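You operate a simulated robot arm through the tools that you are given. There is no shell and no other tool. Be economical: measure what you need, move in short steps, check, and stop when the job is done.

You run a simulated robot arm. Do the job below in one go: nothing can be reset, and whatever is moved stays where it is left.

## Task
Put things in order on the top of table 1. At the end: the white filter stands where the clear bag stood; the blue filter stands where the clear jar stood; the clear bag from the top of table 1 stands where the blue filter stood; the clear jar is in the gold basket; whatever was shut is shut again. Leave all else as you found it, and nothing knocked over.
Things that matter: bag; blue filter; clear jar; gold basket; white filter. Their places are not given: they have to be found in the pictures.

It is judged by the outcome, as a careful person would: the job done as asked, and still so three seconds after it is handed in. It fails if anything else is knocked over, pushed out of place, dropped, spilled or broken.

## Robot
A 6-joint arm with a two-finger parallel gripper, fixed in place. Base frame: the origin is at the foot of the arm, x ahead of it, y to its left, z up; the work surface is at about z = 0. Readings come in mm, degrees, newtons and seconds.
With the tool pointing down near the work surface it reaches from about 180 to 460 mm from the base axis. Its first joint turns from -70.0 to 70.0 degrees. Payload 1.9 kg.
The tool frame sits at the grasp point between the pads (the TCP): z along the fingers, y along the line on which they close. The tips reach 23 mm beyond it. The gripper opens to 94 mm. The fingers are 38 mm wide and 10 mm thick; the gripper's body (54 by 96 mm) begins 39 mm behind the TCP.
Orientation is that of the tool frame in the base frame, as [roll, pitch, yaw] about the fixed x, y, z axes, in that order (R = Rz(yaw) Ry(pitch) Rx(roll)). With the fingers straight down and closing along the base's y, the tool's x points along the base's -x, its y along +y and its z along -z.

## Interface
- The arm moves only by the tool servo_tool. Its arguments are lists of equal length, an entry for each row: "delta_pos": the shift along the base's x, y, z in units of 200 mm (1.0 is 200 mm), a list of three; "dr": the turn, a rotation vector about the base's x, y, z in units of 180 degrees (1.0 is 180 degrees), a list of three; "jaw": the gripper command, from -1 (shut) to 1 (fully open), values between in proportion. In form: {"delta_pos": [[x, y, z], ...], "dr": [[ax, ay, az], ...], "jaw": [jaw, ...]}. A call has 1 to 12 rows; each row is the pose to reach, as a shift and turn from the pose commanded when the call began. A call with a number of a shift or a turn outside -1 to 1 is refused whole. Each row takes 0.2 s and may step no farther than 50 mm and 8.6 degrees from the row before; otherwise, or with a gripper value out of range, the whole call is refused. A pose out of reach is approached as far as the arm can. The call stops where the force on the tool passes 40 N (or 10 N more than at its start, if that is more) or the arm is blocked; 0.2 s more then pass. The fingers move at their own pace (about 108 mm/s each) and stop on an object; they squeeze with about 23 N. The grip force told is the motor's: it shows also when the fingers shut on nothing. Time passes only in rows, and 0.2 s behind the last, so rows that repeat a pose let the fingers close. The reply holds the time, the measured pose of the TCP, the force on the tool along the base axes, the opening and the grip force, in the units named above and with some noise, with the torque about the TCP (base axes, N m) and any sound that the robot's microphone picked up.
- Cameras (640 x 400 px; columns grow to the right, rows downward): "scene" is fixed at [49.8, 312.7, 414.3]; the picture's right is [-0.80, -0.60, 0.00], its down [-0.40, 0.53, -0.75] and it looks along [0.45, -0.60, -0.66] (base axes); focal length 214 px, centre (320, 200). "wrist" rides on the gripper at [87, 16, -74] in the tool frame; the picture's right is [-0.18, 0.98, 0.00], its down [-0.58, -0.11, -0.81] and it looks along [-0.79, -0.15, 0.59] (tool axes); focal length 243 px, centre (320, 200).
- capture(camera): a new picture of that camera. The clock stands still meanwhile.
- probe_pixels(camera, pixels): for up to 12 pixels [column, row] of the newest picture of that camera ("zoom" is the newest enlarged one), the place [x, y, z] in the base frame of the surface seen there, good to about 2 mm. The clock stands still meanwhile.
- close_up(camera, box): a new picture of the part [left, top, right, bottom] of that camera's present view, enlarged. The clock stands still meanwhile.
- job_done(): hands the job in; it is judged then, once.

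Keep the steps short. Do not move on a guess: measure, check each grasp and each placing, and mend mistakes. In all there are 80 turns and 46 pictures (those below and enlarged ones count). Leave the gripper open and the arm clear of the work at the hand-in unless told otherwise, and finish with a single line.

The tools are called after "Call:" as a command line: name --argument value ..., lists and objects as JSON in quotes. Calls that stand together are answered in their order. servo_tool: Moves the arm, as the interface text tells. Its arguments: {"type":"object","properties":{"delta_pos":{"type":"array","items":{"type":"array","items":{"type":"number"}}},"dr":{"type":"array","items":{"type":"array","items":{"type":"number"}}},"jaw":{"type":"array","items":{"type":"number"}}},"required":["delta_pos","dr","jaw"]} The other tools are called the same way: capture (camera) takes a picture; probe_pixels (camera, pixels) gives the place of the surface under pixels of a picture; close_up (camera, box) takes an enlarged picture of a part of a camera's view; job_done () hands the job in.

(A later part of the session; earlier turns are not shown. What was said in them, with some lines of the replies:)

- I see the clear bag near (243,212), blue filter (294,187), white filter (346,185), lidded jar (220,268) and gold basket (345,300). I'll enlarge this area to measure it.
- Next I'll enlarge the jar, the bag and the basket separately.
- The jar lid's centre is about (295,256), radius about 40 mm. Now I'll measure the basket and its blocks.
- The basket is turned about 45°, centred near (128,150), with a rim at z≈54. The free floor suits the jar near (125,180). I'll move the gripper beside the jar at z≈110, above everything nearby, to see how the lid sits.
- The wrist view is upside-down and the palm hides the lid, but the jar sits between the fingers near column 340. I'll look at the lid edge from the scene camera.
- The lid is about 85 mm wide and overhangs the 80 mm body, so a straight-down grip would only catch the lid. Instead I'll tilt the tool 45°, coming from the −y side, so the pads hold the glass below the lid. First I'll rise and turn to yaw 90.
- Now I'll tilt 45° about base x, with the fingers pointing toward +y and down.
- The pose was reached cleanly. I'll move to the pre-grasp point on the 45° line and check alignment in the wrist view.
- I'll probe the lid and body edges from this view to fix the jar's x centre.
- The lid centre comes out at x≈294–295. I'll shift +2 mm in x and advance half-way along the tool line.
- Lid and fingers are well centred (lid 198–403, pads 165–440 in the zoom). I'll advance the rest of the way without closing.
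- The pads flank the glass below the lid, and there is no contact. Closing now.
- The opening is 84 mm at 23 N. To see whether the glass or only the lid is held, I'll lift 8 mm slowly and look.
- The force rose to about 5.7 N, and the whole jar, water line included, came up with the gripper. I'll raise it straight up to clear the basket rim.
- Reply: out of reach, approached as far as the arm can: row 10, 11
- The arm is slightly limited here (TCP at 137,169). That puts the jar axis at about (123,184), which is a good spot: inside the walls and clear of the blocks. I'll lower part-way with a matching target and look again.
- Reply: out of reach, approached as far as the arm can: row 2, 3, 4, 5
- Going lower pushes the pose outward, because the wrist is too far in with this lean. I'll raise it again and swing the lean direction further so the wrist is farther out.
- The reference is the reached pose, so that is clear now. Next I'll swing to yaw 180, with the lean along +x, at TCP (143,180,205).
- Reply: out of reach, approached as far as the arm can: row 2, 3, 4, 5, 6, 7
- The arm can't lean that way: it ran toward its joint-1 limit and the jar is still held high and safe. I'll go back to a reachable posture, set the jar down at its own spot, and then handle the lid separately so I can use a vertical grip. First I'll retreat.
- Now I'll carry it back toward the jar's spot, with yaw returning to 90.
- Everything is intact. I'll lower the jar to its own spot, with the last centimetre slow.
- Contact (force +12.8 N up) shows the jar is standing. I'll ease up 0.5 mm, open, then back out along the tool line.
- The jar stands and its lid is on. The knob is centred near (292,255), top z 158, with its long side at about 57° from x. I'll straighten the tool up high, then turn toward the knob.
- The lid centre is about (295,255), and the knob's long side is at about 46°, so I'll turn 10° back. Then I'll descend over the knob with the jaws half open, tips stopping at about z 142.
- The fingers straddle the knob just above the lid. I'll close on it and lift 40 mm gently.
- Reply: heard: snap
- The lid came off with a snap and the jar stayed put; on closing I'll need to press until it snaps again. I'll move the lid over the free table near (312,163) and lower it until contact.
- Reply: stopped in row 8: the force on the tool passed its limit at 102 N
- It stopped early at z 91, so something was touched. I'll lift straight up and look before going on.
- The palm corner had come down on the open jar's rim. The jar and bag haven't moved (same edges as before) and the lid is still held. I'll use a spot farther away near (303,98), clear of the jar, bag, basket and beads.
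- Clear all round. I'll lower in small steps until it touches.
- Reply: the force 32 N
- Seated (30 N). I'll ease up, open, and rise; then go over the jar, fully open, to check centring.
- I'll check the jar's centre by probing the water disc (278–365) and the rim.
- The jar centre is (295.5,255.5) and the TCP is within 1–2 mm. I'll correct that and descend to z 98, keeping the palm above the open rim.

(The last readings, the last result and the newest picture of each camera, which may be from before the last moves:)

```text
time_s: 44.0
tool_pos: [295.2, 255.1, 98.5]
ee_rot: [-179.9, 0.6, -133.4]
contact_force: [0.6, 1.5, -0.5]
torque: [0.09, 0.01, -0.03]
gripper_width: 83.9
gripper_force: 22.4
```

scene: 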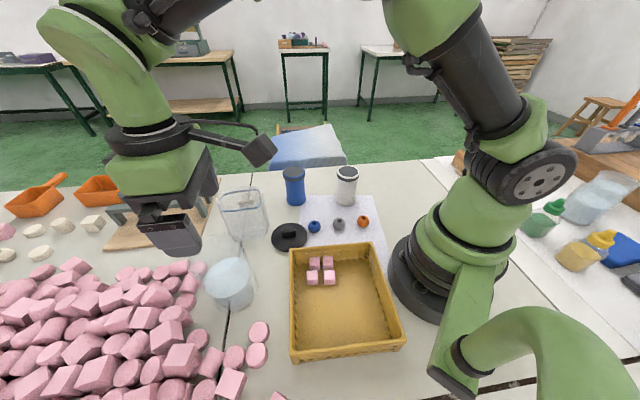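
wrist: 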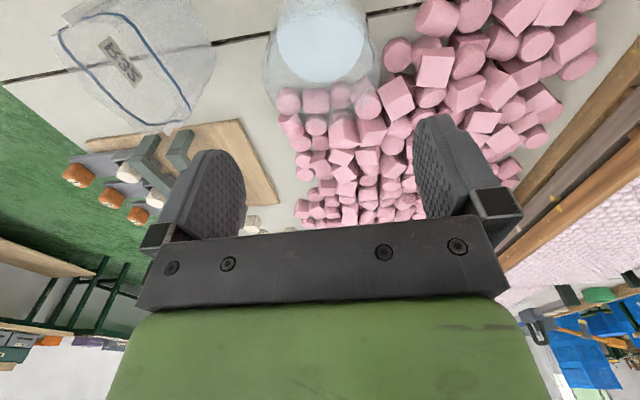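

Firm grip at 83.9 mm. I'll lift smoothly, then carry level and slowly over the basket to (122,180).

Call:
servo_tool --delta_pos '[[0, 0, 0.02], [0, 0, 0.06], [0, 0, 0.12], [0, 0, 0.19], [0, 0, 0.26], [0, 0, 0.33], [0, 0, 0.39], [0, 0, 0.43], [0, 0, 0.44], [0, 0, 0.44]]' --dr '[[0, 0, 0], [0, 0, 0], [0, 0, 0], [0, 0, 0], [0, 0, 0], [0, 0, 0], [0, 0, 0], [0, 0, 0], [0, 0, 0], [0, 0, 0]]' --jaw '[-1, -1, -1, -1, -1, -1, -1, -1, -1, -1]'

Call:
servo_tool --delta_pos '[[-0.03, -0.013, 0], [-0.1, -0.044, 0], [-0.19, -0.083, 0], [-0.29, -0.127, 0], [-0.39, -0.17, 0], [-0.49, -0.214, 0], [-0.59, -0.258, 0], [-0.69, -0.3, 0], [-0.78, -0.34, 0], [-0.84, -0.367, 0], [-0.865, -0.378, 0], [-0.865, -0.378, 0]]' --dr '[[0, 0, 0], [0, 0, 0], [0, 0, 0], [0, 0, 0], [0, 0, 0], [0, 0, 0], [0, 0, 0], [0, 0, 0], [0, 0, 0], [0, 0, 0], [0, 0, 0], [0, 0, 0]]' --jaw '[-1, -1, -1, -1, -1, -1, -1, -1, -1, -1, -1, -1]'

Call:
close_up --camera "scene" --box '[250, 180, 430, 370]'

```text
time_s: 46.2
tool_pos: [295.5, 255.9, 188.8]
ee_rot: [-179.8, 0.7, -133.4]
contact_force: [0.6, 0.2, -5.4]
torque: [-0.02, 0.04, 0.0]
gripper_width: 83.7
gripper_force: 22.7
```

```text
time_s: 48.8
tool_pos: [122.4, 180.3, 188.5]
ee_rot: [-179.9, 0.7, -133.3]
contact_force: [0.2, 0.1, -5.6]
torque: [-0.02, 0.02, -0.01]
gripper_width: 83.7
gripper_force: 22.7
```

```text
2.11 times, centred on (340, 275) of scene
```

zoom: 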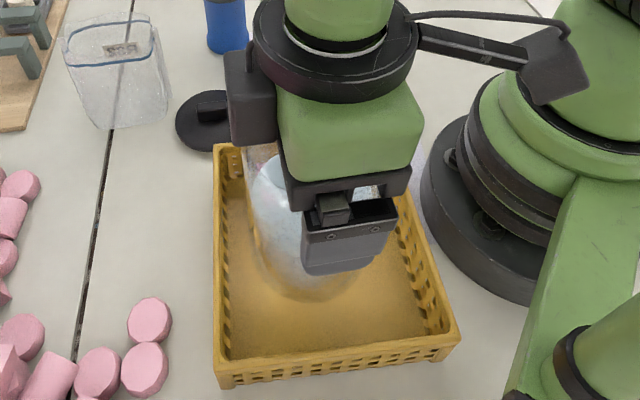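

Over the basket. By my measurements a 2–3 mm shift toward the blocks balances the margins (block edge 54, jar 65–149, wall 157). I'll lower with that shift.

Call:
servo_tool --delta_pos '[[0.01, -0.012, -0.05], [0.01, -0.012, -0.12], [0.01, -0.012, -0.2], [0.01, -0.012, -0.28], [0.01, -0.012, -0.34], [0.01, -0.012, -0.38], [0.01, -0.012, -0.395], [0.01, -0.012, -0.405], [0.01, -0.012, -0.405]]' --dr '[[0, 0, 0], [0, 0, 0], [0, 0, 0], [0, 0, 0], [0, 0, 0], [0, 0, 0], [0, 0, 0], [0, 0, 0], [0, 0, 0]]' --jaw '[-1, -1, -1, -1, -1, -1, -1, -1, -1]'

```text
time_s: 50.8
tool_pos: [123.6, 177.3, 106.0]
ee_rot: [-179.9, 0.6, -133.4]
contact_force: [0.5, 0.0, -6.2]
torque: [0.01, 0.02, 0.01]
gripper_width: 84.1
gripper_force: 23.0
```

Call:
servo_tool --delta_pos '[[0, 0, -0.005], [0, 0, -0.01], [0, 0, -0.015], [0, 0, -0.018]]' --dr '[[0, 0, 0], [0, 0, 0], [0, 0, 0], [0, 0, 0]]' --jaw '[-1, -1, -1, -1]'

```text
time_s: 51.8
tool_pos: [125.3, 179.4, 103.3]
ee_rot: [-179.9, 0.8, -133.4]
contact_force: [-1.7, 0.7, 4.7]
torque: [0.15, 0.44, -0.01]
gripper_width: 83.9
gripper_force: 22.8
```

Contact was made with the basket floor (weight gone, +4.7 N). I'll open, rise straight up, and inspect.

Call:
servo_tool --delta_pos '[[0, 0, 0], [0, 0, 0], [0, 0, 0], [0, 0, 0.1], [0, 0, 0.25], [0, 0, 0.45], [0, 0, 0.6], [0.1, -0.05, 0.65], [0.25, -0.12, 0.65], [0.4, -0.2, 0.65], [0.4, -0.2, 0.65]]' --dr '[[0, 0, 0], [0, 0, 0], [0, 0, 0], [0, 0, 0], [0, 0, 0], [0, 0, 0], [0, 0, 0], [0, 0, 0], [0, 0, 0], [0, 0, 0], [0, 0, 0]]' --jaw '[0.9, 1, 1, 1, 1, 1, 1, 1, 1, 1, 1]'

Call:
close_up --camera "scene" --box '[250, 180, 430, 370]'

```text
time_s: 54.2
tool_pos: [206.3, 138.5, 232.8]
ee_rot: [-179.9, 0.6, -133.4]
contact_force: [0.4, -1.1, 0.0]
torque: [0.05, 0.05, 0.03]
gripper_width: 94.0
gripper_force: 0.0
```

```text
2.11 times, centred on (340, 275) of scene
```

zoom: 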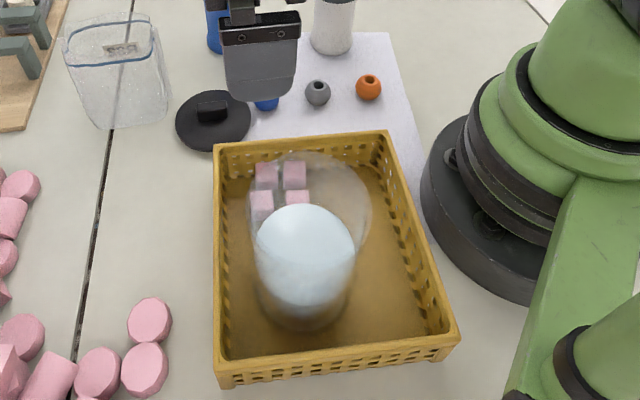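

The jar stands in the basket and the blocks are untouched. I'll measure its centre (water disc 258–355, 207–300) and the lid on the table.

Call:
probe_pixels --camera "zoom" --pixels '[[262, 252], [352, 252], [306, 209], [275, 220], [336, 220], [178, 122], [249, 118], [212, 92], [212, 147], [203, 99], [222, 98], [212, 98]]'

```text
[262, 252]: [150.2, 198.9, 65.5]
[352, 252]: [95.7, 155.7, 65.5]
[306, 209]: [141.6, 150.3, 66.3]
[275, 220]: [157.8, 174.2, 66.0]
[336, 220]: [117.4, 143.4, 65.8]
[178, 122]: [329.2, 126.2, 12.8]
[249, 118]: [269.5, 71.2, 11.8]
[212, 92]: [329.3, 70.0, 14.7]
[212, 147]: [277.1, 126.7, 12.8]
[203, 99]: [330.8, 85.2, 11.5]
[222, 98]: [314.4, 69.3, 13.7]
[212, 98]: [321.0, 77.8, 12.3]
```

The jar centre is (124.6,177.8), which agrees with the placing pose. Now I'll fetch the lid: back to the release pose (303.8,97.3) with the same yaw and half-open jaws.

Call:
servo_tool --delta_pos '[[0.12, -0.05, 0], [0.25, -0.1, 0], [0.37, -0.15, 0], [0.487, -0.206, 0], [0.487, -0.206, -0.2], [0.487, -0.206, -0.4], [0.487, -0.206, -0.6], [0.487, -0.206, -0.8], [0.487, -0.206, -0.9], [0.487, -0.206, -0.96], [0.487, -0.206, -0.96]]' --dr '[[0, 0, 0], [0, 0, 0], [0, 0, 0], [0, 0, 0], [0, 0, 0], [0, 0, 0], [0, 0, 0], [0, 0, 0], [0, 0, 0], [0, 0, 0], [0, 0, 0]]' --jaw '[0, 0, 0, 0, 0, 0, 0, 0, 0, 0, 0]'

```text
time_s: 56.6
tool_pos: [302.2, 96.9, 40.8]
ee_rot: [-179.8, 0.7, -133.2]
contact_force: [0.8, 0.5, -0.6]
torque: [-0.01, 0.0, -0.03]
gripper_width: 46.7
gripper_force: 0.1
```

I'll close on the knob and lift.

Call:
servo_tool --delta_pos '[[0.003, 0.001, 0], [0.003, 0.001, 0], [0.003, 0.001, 0], [0.003, 0.001, 0.05], [0.003, 0.001, 0.2], [0.003, 0.001, 0.4], [0.003, 0.001, 0.6], [0.003, 0.001, 0.8], [0.003, 0.001, 0.95], [0.003, 0.001, 0.95]]' --dr '[[0, 0, 0], [0, 0, 0], [0, 0, 0], [0, 0, 0], [0, 0, 0], [0, 0, 0], [0, 0, 0], [0, 0, 0], [0, 0, 0], [0, 0, 0]]' --jaw '[-0.5, -1, -1, -1, -1, -1, -1, -1, -1, -1]'

```text
time_s: 58.8
tool_pos: [304.2, 94.3, 230.3]
ee_rot: [180.0, 0.7, -133.3]
contact_force: [-0.5, 0.0, -0.8]
torque: [0.02, 0.01, -0.01]
gripper_width: 11.8
gripper_force: 23.3
```

The lid is held again. I'll carry it above the jar in the basket, staying high (plug bottom about 40 below the TCP, jar rim about 136).

Call:
servo_tool --delta_pos '[[-0.15, 0.065, 0], [-0.3, 0.131, 0], [-0.45, 0.197, 0], [-0.6, 0.262, 0], [-0.75, 0.328, 0], [-0.86, 0.376, 0], [-0.901, 0.393, 0], [-0.901, 0.393, -0.1], [-0.901, 0.393, -0.2], [-0.901, 0.393, -0.2]]' --dr '[[0, 0, 0], [0, 0, 0], [0, 0, 0], [0, 0, 0], [0, 0, 0], [0, 0, 0], [0, 0, 0], [0, 0, 0], [0, 0, 0], [0, 0, 0]]' --jaw '[-1, -1, -1, -1, -1, -1, -1, -1, -1, -1]'

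Call:
close_up --camera "scene" --box '[280, 210, 390, 330]'

Call:
close_up --camera "wrist" --box '[160, 0, 480, 200]'

```text
time_s: 61.0
tool_pos: [123.5, 175.2, 189.1]
ee_rot: [-179.9, 0.7, -133.4]
contact_force: [0.6, -0.1, -1.0]
torque: [0.0, 0.01, 0.02]
gripper_width: 12.0
gripper_force: 22.4
```

```text
3.33 times, centred on (335, 270) of scene
```

zoom: 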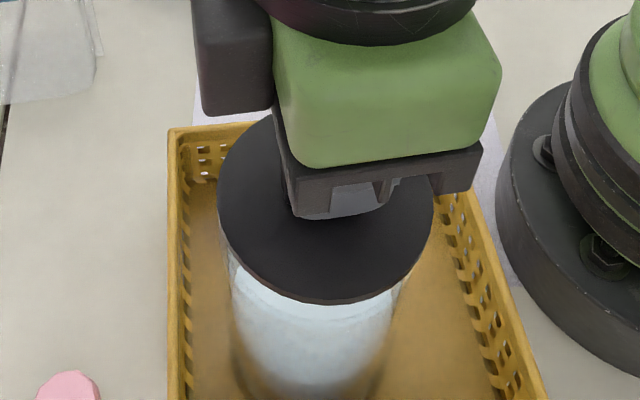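

```text
2.00 times, centred on (320, 100) of wrist
```

zoom: 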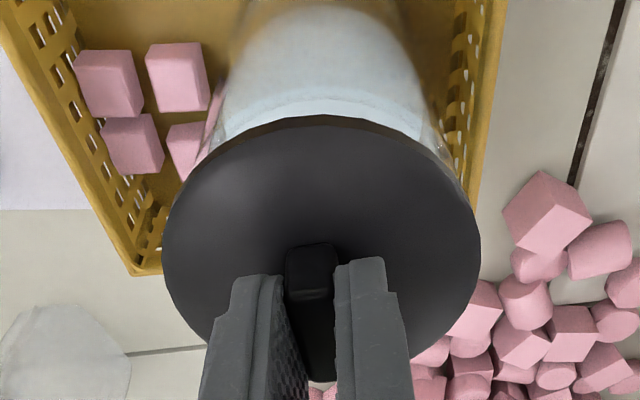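

Scene projection agrees with the lid being over the jar to about 1–2 mm. I'll lower slowly and watch force.

Call:
servo_tool --delta_pos '[[0, 0.002, -0.03], [0, 0.002, -0.055], [0, 0.002, -0.065], [0, 0.002, -0.075], [0, 0.002, -0.085], [0, 0.002, -0.085]]' --dr '[[0, 0, 0], [0, 0, 0], [0, 0, 0], [0, 0, 0], [0, 0, 0], [0, 0, 0]]' --jaw '[-1, -1, -1, -1, -1, -1]'

```text
time_s: 62.4
tool_pos: [122.5, 176.1, 173.6]
ee_rot: [-179.9, 0.8, -133.3]
contact_force: [0.7, -0.1, -0.7]
torque: [-0.01, 0.0, -0.01]
gripper_width: 11.8
gripper_force: 23.2
```

No contact at z 173.6, so the plug has entered the mouth. I'll keep pressing down in 1 mm steps.

Call:
servo_tool --delta_pos '[[0, 0, -0.006], [0, 0, -0.012], [0, 0, -0.018], [0, 0, -0.022], [0, 0, -0.026], [0, 0, -0.026]]' --dr '[[0, 0, 0], [0, 0, 0], [0, 0, 0], [0, 0, 0], [0, 0, 0], [0, 0, 0]]' --jaw '[-1, -1, -1, -1, -1, -1]'

```text
time_s: 63.8
tool_pos: [122.3, 176.0, 169.4]
ee_rot: [-180.0, 0.8, -133.4]
contact_force: [-3.6, -2.0, 31.9]
torque: [-0.03, -0.05, 0.01]
gripper_width: 12.3
gripper_force: 23.2
```

Force is 32 N at z 169.4, which matches the seated height, but I heard no snap yet. I'll press a little more.

Call:
servo_tool --delta_pos '[[0, 0, -0.004], [0, 0, -0.008], [0, 0, -0.012], [0, 0, -0.012]]' --dr '[[0, 0, 0], [0, 0, 0], [0, 0, 0], [0, 0, 0]]' --jaw '[-1, -1, -1, -1]'

```text
time_s: 64.8
tool_pos: [122.7, 176.6, 167.3]
ee_rot: [-179.9, 0.8, -133.3]
contact_force: [3.8, -3.9, 30.9]
torque: [-0.03, -0.29, -0.02]
gripper_width: 11.9
gripper_force: 22.7
```

The fingers slipped 2 mm down the knob at 31 N, so friction limits the press. I'll open, rise, and look at how the lid sits.

Call:
servo_tool --delta_pos '[[0, 0, 0.012], [0, 0, 0.012], [0, 0, 0.012], [0, 0, 0.15], [0, 0, 0.25], [0, 0, 0.25]]' --dr '[[0, 0, 0], [0, 0, 0], [0, 0, 0], [0, 0, 0], [0, 0, 0], [0, 0, 0]]' --jaw '[-0.4, -0.4, -0.4, -0.4, -1, -1]'

Call:
close_up --camera "scene" --box '[280, 210, 390, 330]'

Call:
probe_pixels --camera "zoom" --pixels '[[225, 240], [420, 240], [320, 310], [320, 180], [300, 210], [340, 210], [250, 270], [390, 270], [260, 180], [400, 200], [320, 330], [250, 330]]'

```text
time_s: 66.2
tool_pos: [122.9, 176.3, 214.9]
ee_rot: [-179.9, 0.7, -133.4]
contact_force: [-0.1, 0.4, -0.1]
torque: [-0.01, -0.01, 0.02]
gripper_width: 0.0
gripper_force: 22.7
heard: snap
```

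```text
3.33 times, centred on (335, 270) of scene
```

zoom: 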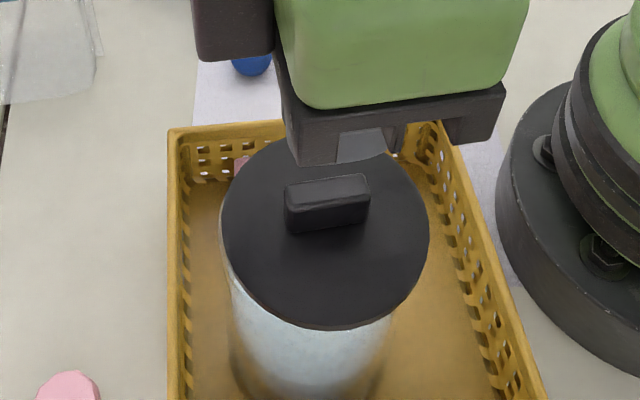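

```text
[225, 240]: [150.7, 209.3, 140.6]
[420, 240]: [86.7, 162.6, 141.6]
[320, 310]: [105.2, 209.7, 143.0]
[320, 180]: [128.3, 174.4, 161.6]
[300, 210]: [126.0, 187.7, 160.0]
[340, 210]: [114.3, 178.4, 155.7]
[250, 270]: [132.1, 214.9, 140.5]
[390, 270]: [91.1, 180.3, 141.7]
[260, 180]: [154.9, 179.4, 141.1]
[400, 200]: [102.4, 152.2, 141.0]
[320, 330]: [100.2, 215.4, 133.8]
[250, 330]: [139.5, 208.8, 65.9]
```

A snap was heard and the lid lies level at z≈141. It's unclear whether that snap was closing or opening, so I'll press the knob top with the shut fingertips and listen.

Call:
servo_tool --delta_pos '[[0.008, 0.006, -0.05], [0.008, 0.006, -0.1], [0.008, 0.006, -0.13], [0.008, 0.006, -0.14], [0.008, 0.006, -0.15], [0.008, 0.006, -0.155], [0.008, 0.006, -0.16], [0.008, 0.006, -0.165], [0.008, 0.006, -0.17], [0.008, 0.006, -0.175]]' --dr '[[0, 0, 0], [0, 0, 0], [0, 0, 0], [0, 0, 0], [0, 0, 0], [0, 0, 0], [0, 0, 0], [0, 0, 0], [0, 0, 0], [0, 0, 0]]' --jaw '[-1, -1, -1, -1, -1, -1, -1, -1, -1, -1]'

```text
time_s: 68.1
tool_pos: [123.7, 177.8, 183.0]
ee_rot: [-179.9, 0.8, -133.3]
contact_force: [-3.1, -5.0, 20.9]
torque: [-0.34, 0.29, 0.04]
gripper_width: 0.2
gripper_force: 23.3
stopped in row 9: the force on the tool passed its limit at 46 N (the readings are from after the stop); the commanded pose is now the measured one
```

No new snap at 46 N and the lid is fully seated: top ≈141, against 142 expected. With one snap for opening and one for closing, the jar is shut. I'll rise, open, and look at the filters and bag.

Call:
servo_tool --delta_pos '[[0, 0, 0.1], [0, 0, 0.25], [0.1, 0, 0.35], [0.25, 0.0, 0.4], [0.4, 0, 0.4], [0.4, 0, 0.4]]' --dr '[[0, 0, 0], [0, 0, 0], [0, 0, 0], [0, 0, 0], [0, 0, 0], [0, 0, 0]]' --jaw '[-1, -1, 1, 1, 1, 1]'

Call:
close_up --camera "scene" --box '[200, 150, 380, 260]'

Call:
probe_pixels --camera "scene" --pixels '[[284, 174], [305, 174], [294, 170], [287, 188], [302, 188], [286, 202], [305, 202], [337, 172], [357, 172], [339, 188], [354, 188], [346, 204]]'

```text
time_s: 69.5
tool_pos: [204.5, 177.7, 261.3]
ee_rot: [179.9, 0.8, -133.3]
contact_force: [-0.2, -0.8, -1.2]
torque: [0.0, -0.02, -0.03]
gripper_width: 93.9
gripper_force: 0.0
```

```text
3.56 times, centred on (290, 205) of scene
```

zoom: 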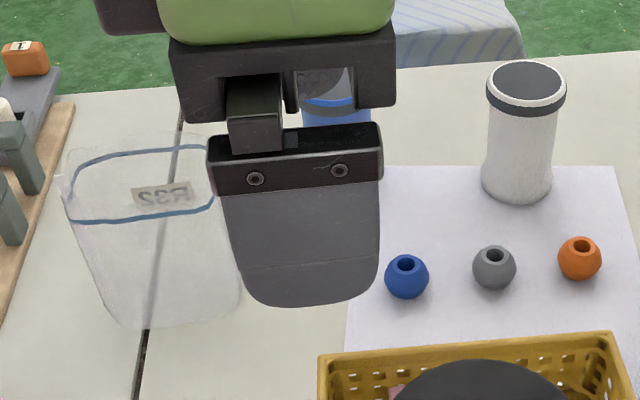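

```text
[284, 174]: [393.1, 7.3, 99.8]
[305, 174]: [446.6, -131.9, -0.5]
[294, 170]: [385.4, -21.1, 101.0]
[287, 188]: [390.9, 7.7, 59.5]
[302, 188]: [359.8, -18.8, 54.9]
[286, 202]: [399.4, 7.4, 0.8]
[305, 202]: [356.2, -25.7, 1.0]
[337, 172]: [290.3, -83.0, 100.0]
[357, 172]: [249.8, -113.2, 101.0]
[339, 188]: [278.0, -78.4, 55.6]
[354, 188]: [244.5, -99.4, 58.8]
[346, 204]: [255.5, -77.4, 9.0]
```

White top centre is about (272,-99) and blue about (377,-13). I'll hover over blue with yaw 0 to measure it from the wrist camera.

Call:
servo_tool --delta_pos '[[0.12, -0.135, 0], [0.25, -0.27, 0], [0.37, -0.405, 0], [0.49, -0.54, 0], [0.61, -0.68, 0], [0.74, -0.81, -0.1], [0.86, -0.95, -0.2], [0.86, -0.95, -0.305], [0.86, -0.95, -0.305]]' --dr '[[0, 0, -0.037], [0, 0, -0.075], [0, 0, -0.112], [0, 0, -0.149], [0, 0, -0.187], [0, 0, -0.224], [0, 0, -0.259], [0, 0, -0.259], [0, 0, -0.259]]' --jaw '[1, 1, 1, 1, 1, 1, 1, 1, 1]'

Call:
capture --camera "wrist"

```text
time_s: 71.5
tool_pos: [376.8, -11.1, 201.4]
ee_rot: [180.0, 0.7, 179.9]
contact_force: [-0.1, 0.5, 0.4]
torque: [-0.02, -0.01, 0.0]
gripper_width: 94.0
gripper_force: 0.1
```

```text
9 pictures are left
```

wrist: 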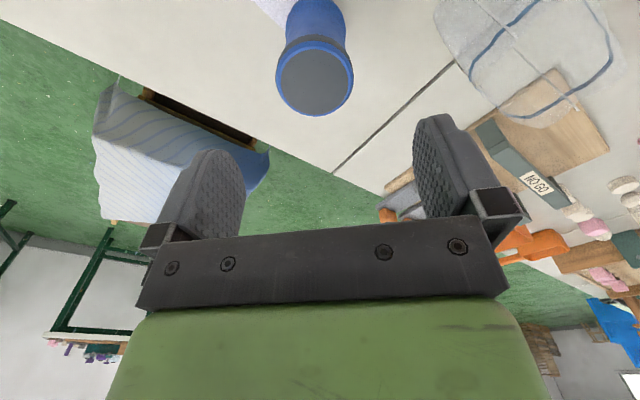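

I'll probe the blue top's edges (277–353, 40–115), and the bag's rim seen at upper right.

Call:
probe_pixels --camera "wrist" --pixels '[[280, 77], [350, 77], [315, 113], [315, 48], [315, 80], [476, 58], [540, 2], [612, 55], [556, 108], [500, 32], [570, 95], [545, 90]]'

```text
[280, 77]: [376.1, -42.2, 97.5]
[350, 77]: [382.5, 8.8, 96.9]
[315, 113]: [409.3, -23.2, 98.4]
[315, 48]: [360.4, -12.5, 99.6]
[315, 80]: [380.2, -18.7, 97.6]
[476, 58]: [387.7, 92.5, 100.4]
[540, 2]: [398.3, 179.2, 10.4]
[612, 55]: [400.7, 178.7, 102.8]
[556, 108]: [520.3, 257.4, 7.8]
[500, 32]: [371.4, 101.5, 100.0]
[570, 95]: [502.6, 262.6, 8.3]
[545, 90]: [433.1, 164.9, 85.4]
```

Blue's centre is (383,-17), about 51 mm across, top z≈100. I'll shift and descend to TCP z 70 so the palm stays above the cap, then close.

Call:
servo_tool --delta_pos '[[0.031, -0.027, 0], [0.031, -0.027, -0.15], [0.031, -0.027, -0.3], [0.031, -0.027, -0.45], [0.031, -0.027, -0.58], [0.031, -0.027, -0.65], [0.031, -0.027, -0.65]]' --dr '[[0, 0, 0], [0, 0, 0], [0, 0, 0], [0, 0, 0], [0, 0, 0], [0, 0, 0], [0, 0, 0]]' --jaw '[1, 1, 1, 1, 1, 1, 1]'

Call:
servo_tool --delta_pos '[[0, 0, 0], [0, 0, 0], [0, 0, 0], [0, 0, 0], [0, 0, 0]]' --dr '[[0, 0, 0], [0, 0, 0], [0, 0, 0], [0, 0, 0], [0, 0, 0]]' --jaw '[0.3, 0, -1, -1, -1]'

```text
time_s: 73.1
tool_pos: [382.4, -18.4, 72.2]
ee_rot: [-179.9, 0.9, -179.9]
contact_force: [1.0, 0.0, 0.3]
torque: [0.05, -0.02, -0.01]
gripper_width: 94.0
gripper_force: 0.2
```

```text
time_s: 74.3
tool_pos: [382.8, -18.5, 72.6]
ee_rot: [-179.9, 0.8, 179.9]
contact_force: [0.0, -1.2, -0.6]
torque: [0.01, 0.03, 0.02]
gripper_width: 57.4
gripper_force: 23.4
```

Gripped at 57.4 mm. I'll lift 130 mm straight up and confirm it hangs whole.

Call:
servo_tool --delta_pos '[[0, 0, 0.03], [0, 0, 0.1], [0, 0, 0.22], [0, 0, 0.35], [0, 0, 0.48], [0, 0, 0.6], [0, 0, 0.66], [0, 0, 0.66]]' --dr '[[0, 0, 0], [0, 0, 0], [0, 0, 0], [0, 0, 0], [0, 0, 0], [0, 0, 0], [0, 0, 0], [0, 0, 0]]' --jaw '[-1, -1, -1, -1, -1, -1, -1, -1]'

Call:
capture --camera "scene"

```text
time_s: 76.1
tool_pos: [382.2, -17.7, 204.1]
ee_rot: [-179.9, 0.9, -180.0]
contact_force: [0.9, -0.2, -1.8]
torque: [-0.03, -0.04, 0.01]
gripper_width: 57.6
gripper_force: 23.0
```

```text
8 pictures are left
```

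scene: 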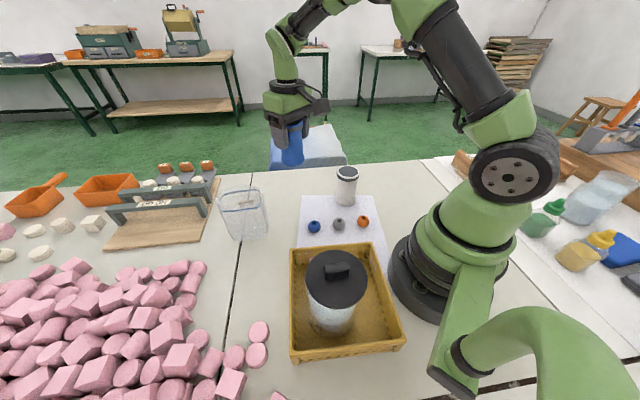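

Blue hangs whole. I'll carry it at this height toward the jar's old place (295.5,255.5), turning to yaw 41.

Call:
servo_tool --delta_pos '[[-0.03, 0.09, 0], [-0.08, 0.24, 0], [-0.13, 0.4, 0], [-0.18, 0.56, 0], [-0.23, 0.72, 0], [-0.28, 0.88, 0], [-0.3, 0.95, 0]]' --dr '[[0, 0, 0.02], [0, 0, 0.055], [0, 0, 0.09], [0, 0, 0.125], [0, 0, 0.16], [0, 0, 0.195], [0, 0, 0.228]]' --jaw '[-1, -1, -1, -1, -1, -1, -1]'

Call:
servo_tool --delta_pos '[[-0.05, 0.13, 0], [-0.1, 0.28, 0], [-0.135, 0.4, 0], [-0.138, 0.417, -0.1], [-0.138, 0.417, -0.25], [-0.138, 0.417, -0.4], [-0.138, 0.417, -0.52], [-0.138, 0.417, -0.6], [-0.138, 0.417, -0.63], [-0.138, 0.417, -0.63]]' --dr '[[0, 0, 0], [0, 0, 0], [0, 0, 0], [0, 0, 0], [0, 0, 0], [0, 0, 0], [0, 0, 0], [0, 0, 0], [0, 0, 0], [0, 0, 0]]' --jaw '[-1, -1, -1, -1, -1, -1, -1, -1, -1, -1]'

```text
time_s: 77.7
tool_pos: [320.7, 175.0, 201.6]
ee_rot: [-179.9, 0.9, -138.9]
contact_force: [0.1, -0.2, -1.6]
torque: [-0.04, 0.02, -0.03]
gripper_width: 57.3
gripper_force: 22.8
```

```text
time_s: 79.9
tool_pos: [296.0, 256.2, 77.2]
ee_rot: [-180.0, 0.8, -139.1]
contact_force: [-0.1, -0.9, -2.3]
torque: [-0.01, 0.01, -0.02]
gripper_width: 57.6
gripper_force: 23.2
```

It is over the spot, about 5 mm up. I'll lower in small steps to contact.

Call:
servo_tool --delta_pos '[[0, 0, -0.01], [0, 0, -0.016], [0, 0, -0.021], [0, 0, -0.026], [0, 0, -0.03]]' --dr '[[0, 0, 0], [0, 0, 0], [0, 0, 0], [0, 0, 0], [0, 0, 0]]' --jaw '[-1, -1, -1, -1, -1]'

```text
time_s: 81.1
tool_pos: [294.1, 255.0, 71.9]
ee_rot: [180.0, 1.0, -139.0]
contact_force: [-0.1, -4.4, 9.6]
torque: [-0.19, 0.13, 0.08]
gripper_width: 57.4
gripper_force: 22.7
```

Blue stands at +9.6 N. I'll open part-way, rise, then hover over the bag at yaw 48.

Call:
servo_tool --delta_pos '[[0, 0, 0.003], [0, 0, 0.003], [0, 0, 0.003], [0, 0, 0.15], [0, 0, 0.35], [0, 0, 0.55], [0, 0, 0.75], [0, 0, 0.75]]' --dr '[[0, 0, 0], [0, 0, 0], [0, 0, 0], [0, 0, 0], [0, 0, 0], [0, 0, 0], [0, 0, 0], [0, 0, 0]]' --jaw '[0.7, 0.8, 0.8, 0.8, 0.8, 0.8, 1, 1]'

Call:
servo_tool --delta_pos '[[0.12, -0.14, 0], [0.24, -0.28, 0], [0.36, -0.43, 0], [0.48, -0.575, 0], [0.48, -0.575, 0]]' --dr '[[0, 0, 0.01], [0, 0, 0.02], [0, 0, 0.03], [0, 0, 0.038], [0, 0, 0.038]]' --jaw '[1, 1, 1, 1, 1]'

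Call:
close_up --camera "wrist" --box '[160, 0, 480, 200]'

```text
time_s: 82.9
tool_pos: [292.8, 257.7, 224.4]
ee_rot: [-179.8, 0.8, -139.0]
contact_force: [0.0, 0.0, -0.3]
torque: [-0.02, 0.03, -0.03]
gripper_width: 94.1
gripper_force: 0.1
```

```text
time_s: 84.1
tool_pos: [391.2, 139.4, 221.8]
ee_rot: [179.9, 0.7, -132.1]
contact_force: [-0.9, 0.1, 0.2]
torque: [0.02, -0.01, 0.02]
gripper_width: 93.9
gripper_force: 0.1
```

```text
2.00 times, centred on (320, 100) of wrist
```

zoom: 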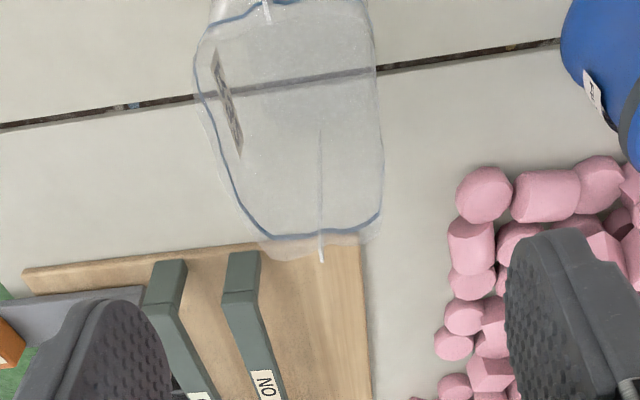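

I'll probe the bag's rim points in this view.

Call:
probe_pixels --camera "zoom" --pixels '[[200, 60], [215, 130], [238, 200], [262, 236], [310, 236], [355, 230], [380, 205], [383, 150], [222, 20], [230, 95], [235, 140], [321, 250]]'

```text
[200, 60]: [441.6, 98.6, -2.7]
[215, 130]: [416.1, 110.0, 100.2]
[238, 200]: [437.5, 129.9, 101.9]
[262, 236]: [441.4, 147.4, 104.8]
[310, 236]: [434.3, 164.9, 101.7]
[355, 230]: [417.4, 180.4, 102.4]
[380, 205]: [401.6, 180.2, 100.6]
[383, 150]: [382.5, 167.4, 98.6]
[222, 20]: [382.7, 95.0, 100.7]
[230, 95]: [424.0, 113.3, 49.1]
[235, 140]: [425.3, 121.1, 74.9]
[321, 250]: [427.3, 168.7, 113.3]
```

The rim at z≈101 spans about 90 × 66 mm, centred (396,136), long axis at about 45°. I'll align and descend around it, fingers on the two broad sides, palm above the rim.

Call:
servo_tool --delta_pos '[[0.022, -0.022, 0], [0.022, -0.022, -0.15], [0.022, -0.022, -0.3], [0.022, -0.022, -0.45], [0.022, -0.022, -0.6], [0.022, -0.022, -0.7], [0.022, -0.022, -0.75], [0.022, -0.022, -0.75]]' --dr '[[0, 0, -0.013], [0, 0, -0.013], [0, 0, -0.013], [0, 0, -0.013], [0, 0, -0.013], [0, 0, -0.013], [0, 0, -0.013], [0, 0, -0.013]]' --jaw '[1, 1, 1, 1, 1, 1, 1, 1]'

Call:
servo_tool --delta_pos '[[0, 0, 0], [0, 0, 0], [0, 0, 0], [0, 0, 0], [0, 0, 0]]' --dr '[[0, 0, 0], [0, 0, 0], [0, 0, 0], [0, 0, 0], [0, 0, 0]]' --jaw '[0.5, 0.2, -1, -1, -1]'

Call:
close_up --camera "scene" --box '[190, 160, 310, 250]'

```text
time_s: 85.7
tool_pos: [396.3, 134.5, 80.8]
ee_rot: [-179.8, 1.3, -134.6]
contact_force: [-4.3, -2.4, 16.8]
torque: [-0.18, 0.27, 0.0]
gripper_width: 94.0
gripper_force: 0.0
stopped in row 7: the force on the tool passed its limit at 54 N (the readings are from after the stop); the commanded pose is now the measured one
```

```text
time_s: 86.9
tool_pos: [396.2, 135.4, 82.0]
ee_rot: [-179.7, 1.2, -134.7]
contact_force: [3.8, -3.3, 31.9]
torque: [-0.27, 0.46, 0.24]
gripper_width: 66.3
gripper_force: 23.7
```

```text
4.44 times, centred on (250, 205) of scene
```

zoom: 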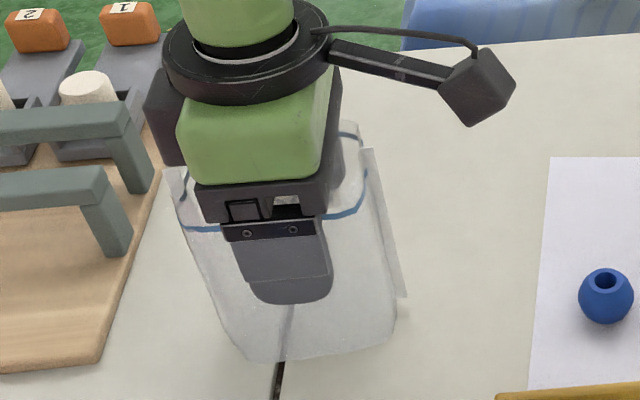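

The palm met the bag's top edge (about z 119, slightly above the blue line). The bag is upright and the jaws hold it at 66 mm. I'll lift gently and check it comes along.

Call:
servo_tool --delta_pos '[[0, 0, 0.02], [0, 0, 0.06], [0, 0, 0.14], [0, 0, 0.25], [0, 0, 0.25]]' --dr '[[0, 0, 0], [0, 0, 0], [0, 0, 0], [0, 0, 0], [0, 0, 0]]' --jaw '[-1, -1, -1, -1, -1]'

Call:
capture --camera "scene"

```text
time_s: 88.1
tool_pos: [394.8, 133.8, 127.9]
ee_rot: [-179.8, 1.1, -134.6]
contact_force: [0.6, -1.0, -0.5]
torque: [-0.01, -0.01, 0.01]
gripper_width: 65.5
gripper_force: 23.5
```

```text
5 pictures are left
```

scene: 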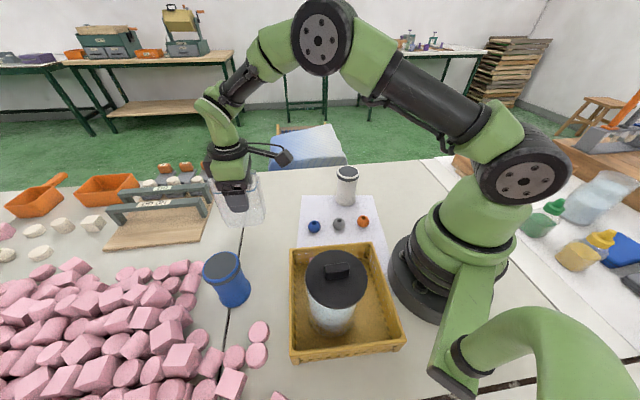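

The bag hangs in the grip and blue stands at the jar's old place. I'll carry the bag level to blue's old place (384,-17.5) and lower most of the way.

Call:
servo_tool --delta_pos '[[-0.008, -0.08, 0.02], [-0.015, -0.2, 0.02], [-0.025, -0.32, 0.02], [-0.035, -0.44, 0.02], [-0.045, -0.56, 0.02], [-0.055, -0.68, 0.02], [-0.06, -0.762, 0], [-0.06, -0.762, -0.1], [-0.06, -0.762, -0.17], [-0.06, -0.762, -0.21], [-0.06, -0.762, -0.21]]' --dr '[[0, 0, 0], [0, 0, 0], [0, 0, 0], [0, 0, 0], [0, 0, 0], [0, 0, 0], [0, 0, 0], [0, 0, 0], [0, 0, 0], [0, 0, 0], [0, 0, 0]]' --jaw '[-1, -1, -1, -1, -1, -1, -1, -1, -1, -1, -1]'

```text
time_s: 90.5
tool_pos: [382.0, -18.1, 86.1]
ee_rot: [-179.9, 1.3, -134.5]
contact_force: [-0.2, 0.0, -0.3]
torque: [0.03, -0.03, 0.01]
gripper_width: 65.3
gripper_force: 23.1
```

Call:
servo_tool --delta_pos '[[0.005, 0, -0.01], [0.005, 0, -0.016], [0.005, 0, -0.022], [0.005, 0, -0.027]]' --dr '[[0, 0, 0], [0, 0, 0], [0, 0, 0], [0, 0, 0]]' --jaw '[-1, -1, -1, -1]'

```text
time_s: 91.5
tool_pos: [384.7, -18.3, 83.1]
ee_rot: [-179.7, 1.2, -134.7]
contact_force: [0.2, -0.7, 0.6]
torque: [0.0, 0.0, 0.02]
gripper_width: 65.4
gripper_force: 23.4
```

Not clearly touching yet; a few more small steps.

Call:
servo_tool --delta_pos '[[0, 0, -0.005], [0, 0, -0.01], [0, 0, -0.015], [0, 0, -0.018]]' --dr '[[0, 0, 0], [0, 0, 0], [0, 0, 0], [0, 0, 0]]' --jaw '[-1, -1, -1, -1]'

```text
time_s: 92.5
tool_pos: [385.8, -17.6, 79.9]
ee_rot: [-179.5, 1.4, -134.7]
contact_force: [-1.6, 0.6, 10.7]
torque: [-0.24, 0.53, -0.03]
gripper_width: 65.2
gripper_force: 23.2
stopped in row 4: the force on the tool passed its limit at 42 N (the readings are from after the stop); the commanded pose is now the measured one
```

The bag is on the table. I'll ease up a touch, open wide, rise straight up, then look.

Call:
servo_tool --delta_pos '[[0, 0, 0.005], [0, 0, 0.005], [0, 0, 0.005], [0, 0, 0.06], [0, 0, 0.2], [0, 0, 0.4], [0, 0, 0.6], [0, 0, 0.7], [0, 0, 0.7]]' --dr '[[0, 0, 0], [0, 0, 0], [0, 0, 0], [0, 0, 0], [0, 0, 0], [0, 0, 0], [0, 0, 0], [0, 0, 0], [0, 0, 0]]' --jaw '[1, 1, 1, 1, 1, 1, 1, 1, 1]'

Call:
servo_tool --delta_pos '[[-0.1, -0.07, 0], [-0.2, -0.14, 0], [-0.3, -0.21, 0], [-0.4, -0.28, 0], [-0.5, -0.35, 0], [-0.565, -0.405, 0], [-0.565, -0.405, 0]]' --dr '[[0, 0, -0.045], [0, 0, -0.09], [0, 0, -0.135], [0, 0, -0.18], [0, 0, -0.225], [0, 0, -0.252], [0, 0, -0.252]]' --jaw '[1, 1, 1, 1, 1, 1, 1]'

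Call:
capture --camera "wrist"

Call:
capture --camera "scene"

```text
time_s: 94.5
tool_pos: [385.9, -16.0, 220.0]
ee_rot: [-179.5, 1.3, -134.6]
contact_force: [-0.3, -0.5, 0.5]
torque: [-0.02, -0.02, 0.01]
gripper_width: 94.2
gripper_force: 0.0
```

```text
time_s: 96.1
tool_pos: [272.5, -97.9, 221.1]
ee_rot: [-179.6, 1.4, 179.9]
contact_force: [-0.9, -0.9, 1.1]
torque: [-0.01, 0.01, 0.02]
gripper_width: 93.9
gripper_force: 0.1
```

```text
4 pictures are left
```

wrist: 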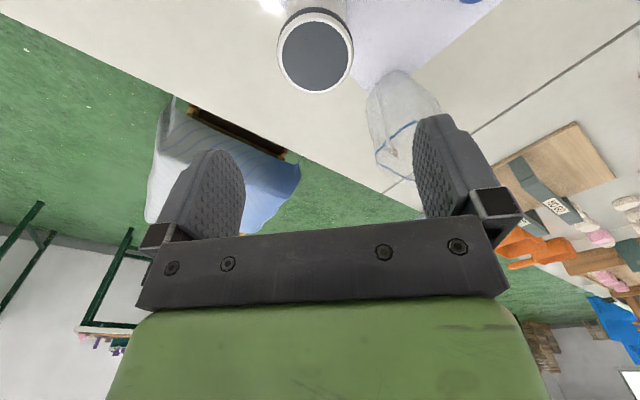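

```text
3 pictures are left
```

scene: 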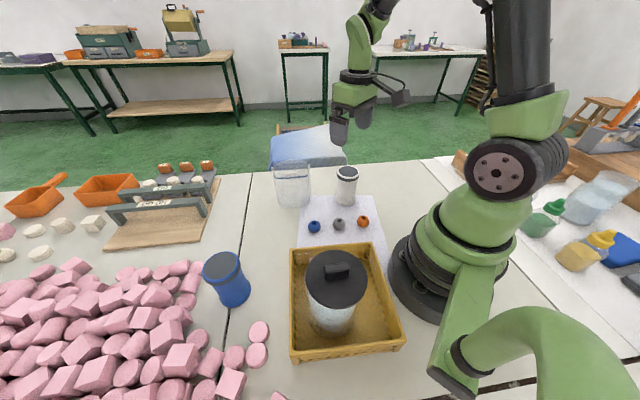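

The bag stands upright in blue's old place. Now I'll probe the white filter's top (278–353, 12–93).

Call:
probe_pixels --camera "wrist" --pixels '[[280, 55], [351, 55], [315, 92], [315, 14], [315, 55], [290, 82], [340, 82], [290, 25], [341, 25]]'

```text
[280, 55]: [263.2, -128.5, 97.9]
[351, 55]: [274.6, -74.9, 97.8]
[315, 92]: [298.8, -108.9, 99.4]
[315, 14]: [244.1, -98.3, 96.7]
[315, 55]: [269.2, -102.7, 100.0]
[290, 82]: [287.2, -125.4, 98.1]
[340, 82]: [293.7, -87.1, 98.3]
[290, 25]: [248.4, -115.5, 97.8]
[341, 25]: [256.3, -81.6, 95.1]
```

White's centre is (271.7,-102.7). I'll level out the 1.4° tilt, descend to z 71 and close.

Call:
servo_tool --delta_pos '[[-0.003, -0.023, 0], [-0.003, -0.023, -0.15], [-0.003, -0.023, -0.3], [-0.003, -0.023, -0.45], [-0.003, -0.023, -0.6], [-0.003, -0.023, -0.7], [-0.003, -0.023, -0.745], [-0.003, -0.023, -0.745]]' --dr '[[0.002, 0.0078, 0], [0.002, 0.0078, 0], [0.002, 0.0078, 0], [0.002, 0.0078, 0], [0.002, 0.0078, 0], [0.002, 0.0078, 0], [0.002, 0.0078, 0], [0.002, 0.0078, 0]]' --jaw '[1, 1, 1, 1, 1, 1, 1, 1]'

Call:
servo_tool --delta_pos '[[0, 0, 0], [0, 0, 0], [0, 0, 0], [0, 0, 0], [0, 0, 0]]' --dr '[[0, 0, 0], [0, 0, 0], [0, 0, 0], [0, 0, 0], [0, 0, 0]]' --jaw '[0.3, 0, -1, -1, -1]'

Call:
servo_tool --delta_pos '[[0, 0, 0.03], [0, 0, 0.12], [0, 0, 0.25], [0, 0, 0.4], [0, 0, 0.55], [0, 0, 0.65], [0, 0, 0.7], [0, 0, 0.7]]' --dr '[[0, 0, 0], [0, 0, 0], [0, 0, 0], [0, 0, 0], [0, 0, 0], [0, 0, 0], [0, 0, 0], [0, 0, 0]]' --jaw '[-1, -1, -1, -1, -1, -1, -1, -1]'

```text
time_s: 97.9
tool_pos: [273.5, -101.5, 68.3]
ee_rot: [180.0, -0.1, 179.9]
contact_force: [-0.7, 0.4, -0.3]
torque: [0.0, 0.04, -0.01]
gripper_width: 94.0
gripper_force: 0.1
```

```text
time_s: 99.1
tool_pos: [274.8, -101.9, 70.7]
ee_rot: [179.9, -0.1, -180.0]
contact_force: [-0.3, 0.9, 0.2]
torque: [0.01, -0.03, -0.01]
gripper_width: 56.6
gripper_force: 22.7
```

```text
time_s: 100.9
tool_pos: [272.5, -102.1, 211.3]
ee_rot: [-179.9, -0.1, -180.0]
contact_force: [-0.9, -0.1, -2.1]
torque: [-0.01, -0.01, 0.01]
gripper_width: 56.9
gripper_force: 23.0
```

White is held (56.9 mm, about 2 N). I'll carry it high, past the bag, to the bag's old place (396,135.5).

Call:
servo_tool --delta_pos '[[0.04, 0.09, 0], [0.1, 0.23, 0], [0.16, 0.37, 0], [0.23, 0.51, 0], [0.3, 0.65, 0], [0.37, 0.79, 0], [0.43, 0.9, 0]]' --dr '[[0, 0, 0.01], [0, 0, 0.03], [0, 0, 0.05], [0, 0, 0.07], [0, 0, 0.09], [0, 0, 0.11], [0, 0, 0.12]]' --jaw '[-1, -1, -1, -1, -1, -1, -1]'

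Call:
servo_tool --delta_pos '[[0.08, 0.12, 0], [0.15, 0.23, 0], [0.185, 0.288, -0.08], [0.185, 0.288, -0.22], [0.185, 0.288, -0.37], [0.185, 0.288, -0.5], [0.185, 0.288, -0.6], [0.185, 0.288, -0.65], [0.185, 0.288, -0.67], [0.185, 0.288, -0.67]]' --dr '[[0, 0, 0], [0, 0, 0], [0, 0, 0], [0, 0, 0], [0, 0, 0], [0, 0, 0], [0, 0, 0], [0, 0, 0], [0, 0, 0], [0, 0, 0]]' --jaw '[-1, -1, -1, -1, -1, -1, -1, -1, -1, -1]'

```text
time_s: 102.5
tool_pos: [358.0, 78.5, 210.7]
ee_rot: [-180.0, -0.1, -158.4]
contact_force: [-1.1, -0.3, -2.3]
torque: [-0.02, -0.03, 0.02]
gripper_width: 56.5
gripper_force: 22.7
```

```text
time_s: 104.7
tool_pos: [395.3, 134.7, 75.0]
ee_rot: [-179.9, -0.2, -158.3]
contact_force: [0.1, 0.0, -1.1]
torque: [-0.02, -0.01, 0.0]
gripper_width: 56.7
gripper_force: 22.9
```

Over the spot, about 5 mm up. I'll lower to contact.

Call:
servo_tool --delta_pos '[[0, 0, -0.01], [0, 0, -0.016], [0, 0, -0.022], [0, 0, -0.028], [0, 0, -0.032]]' --dr '[[0, 0, 0], [0, 0, 0], [0, 0, 0], [0, 0, 0], [0, 0, 0]]' --jaw '[-1, -1, -1, -1, -1]'

```text
time_s: 105.9
tool_pos: [394.7, 134.4, 71.0]
ee_rot: [-180.0, -0.1, -158.4]
contact_force: [-0.1, -0.4, -1.3]
torque: [0.01, 0.01, 0.0]
gripper_width: 56.7
gripper_force: 22.3
```

Call:
servo_tool --delta_pos '[[0, 0, -0.005], [0, 0, -0.01], [0, 0, -0.015], [0, 0, -0.02]]' --dr '[[0, 0, 0], [0, 0, 0], [0, 0, 0], [0, 0, 0]]' --jaw '[-1, -1, -1, -1]'

```text
time_s: 106.9
tool_pos: [396.1, 135.3, 68.8]
ee_rot: [-180.0, 0.1, -158.5]
contact_force: [-7.4, -1.7, 21.3]
torque: [0.08, 0.19, 0.04]
gripper_width: 56.8
gripper_force: 23.0
```

White is down (+21 N). I'll ease up, open part-way, rise, and move clear to the start area.

Call:
servo_tool --delta_pos '[[0, 0, 0.008], [0, 0, 0.008], [0, 0, 0.008], [0, 0, 0.15], [0, 0, 0.35], [0, 0, 0.55], [0, 0, 0.75], [-0.1, -0.05, 0.9], [-0.3, -0.1, 0.95], [-0.5, -0.2, 0.97], [-0.67, -0.3, 0.97], [-0.67, -0.3, 0.97]]' --dr '[[0, 0, 0], [0, 0, 0], [0, 0, 0], [0, 0, 0], [0, 0, 0], [0, 0, 0], [0, 0, 0], [0, 0, 0], [0, 0, 0], [0, 0, 0], [0, 0, 0], [0, 0, 0]]' --jaw '[0.65, 0.7, 0.7, 0.7, 0.7, 0.7, 0.8, 1, 1, 1, 1, 1]'

Call:
capture --camera "scene"

```text
time_s: 109.5
tool_pos: [260.8, 73.8, 260.1]
ee_rot: [-180.0, 0.0, -158.4]
contact_force: [-0.4, 0.5, -0.5]
torque: [0.03, -0.01, 0.0]
gripper_width: 93.9
gripper_force: 0.0
```

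```text
2 pictures are left
```

scene: 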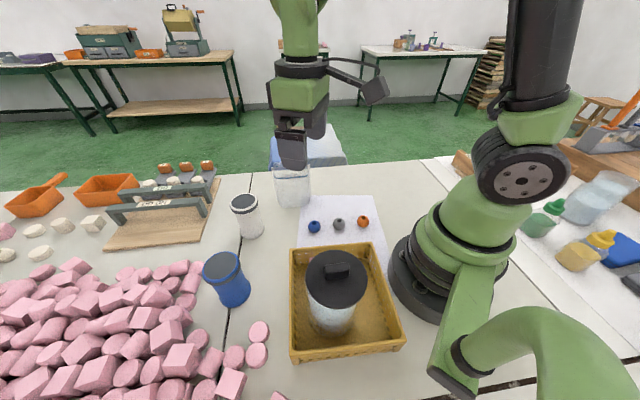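

All four things stand where they should. One close look at the jar's lid before I hand in.

Call:
close_up --camera "scene" --box '[280, 230, 390, 350]'

Call:
probe_pixels --camera "scene" --pixels '[[312, 282], [360, 280], [336, 255], [336, 302], [222, 263], [240, 205]]'

```text
3.33 times, centred on (335, 290) of scene
```

zoom: 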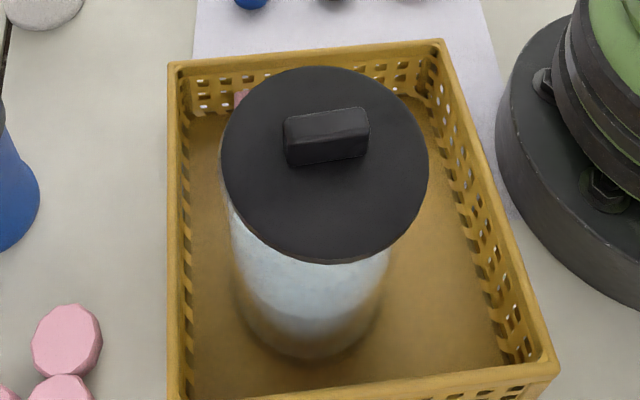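

```text
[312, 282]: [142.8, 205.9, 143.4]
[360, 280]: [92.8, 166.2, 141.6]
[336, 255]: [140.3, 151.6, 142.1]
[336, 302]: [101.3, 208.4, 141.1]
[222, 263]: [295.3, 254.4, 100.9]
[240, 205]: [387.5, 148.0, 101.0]
```

The lid lies level at z≈142, the seated height, and everything stands. The gripper is open and clear, so I'm handing in.

Call:
job_done

```text
The job is handed in.
```

The white filter is in the bag's old place, the blue filter in the jar's, the bag in the blue filter's, and the jar in the gold basket with its lid back on. I took one snap during release as the lid closing and did not pull-test it; the gripper also bumped the open jar's rim and the bag's top edge, and nothing moved or looks damaged.
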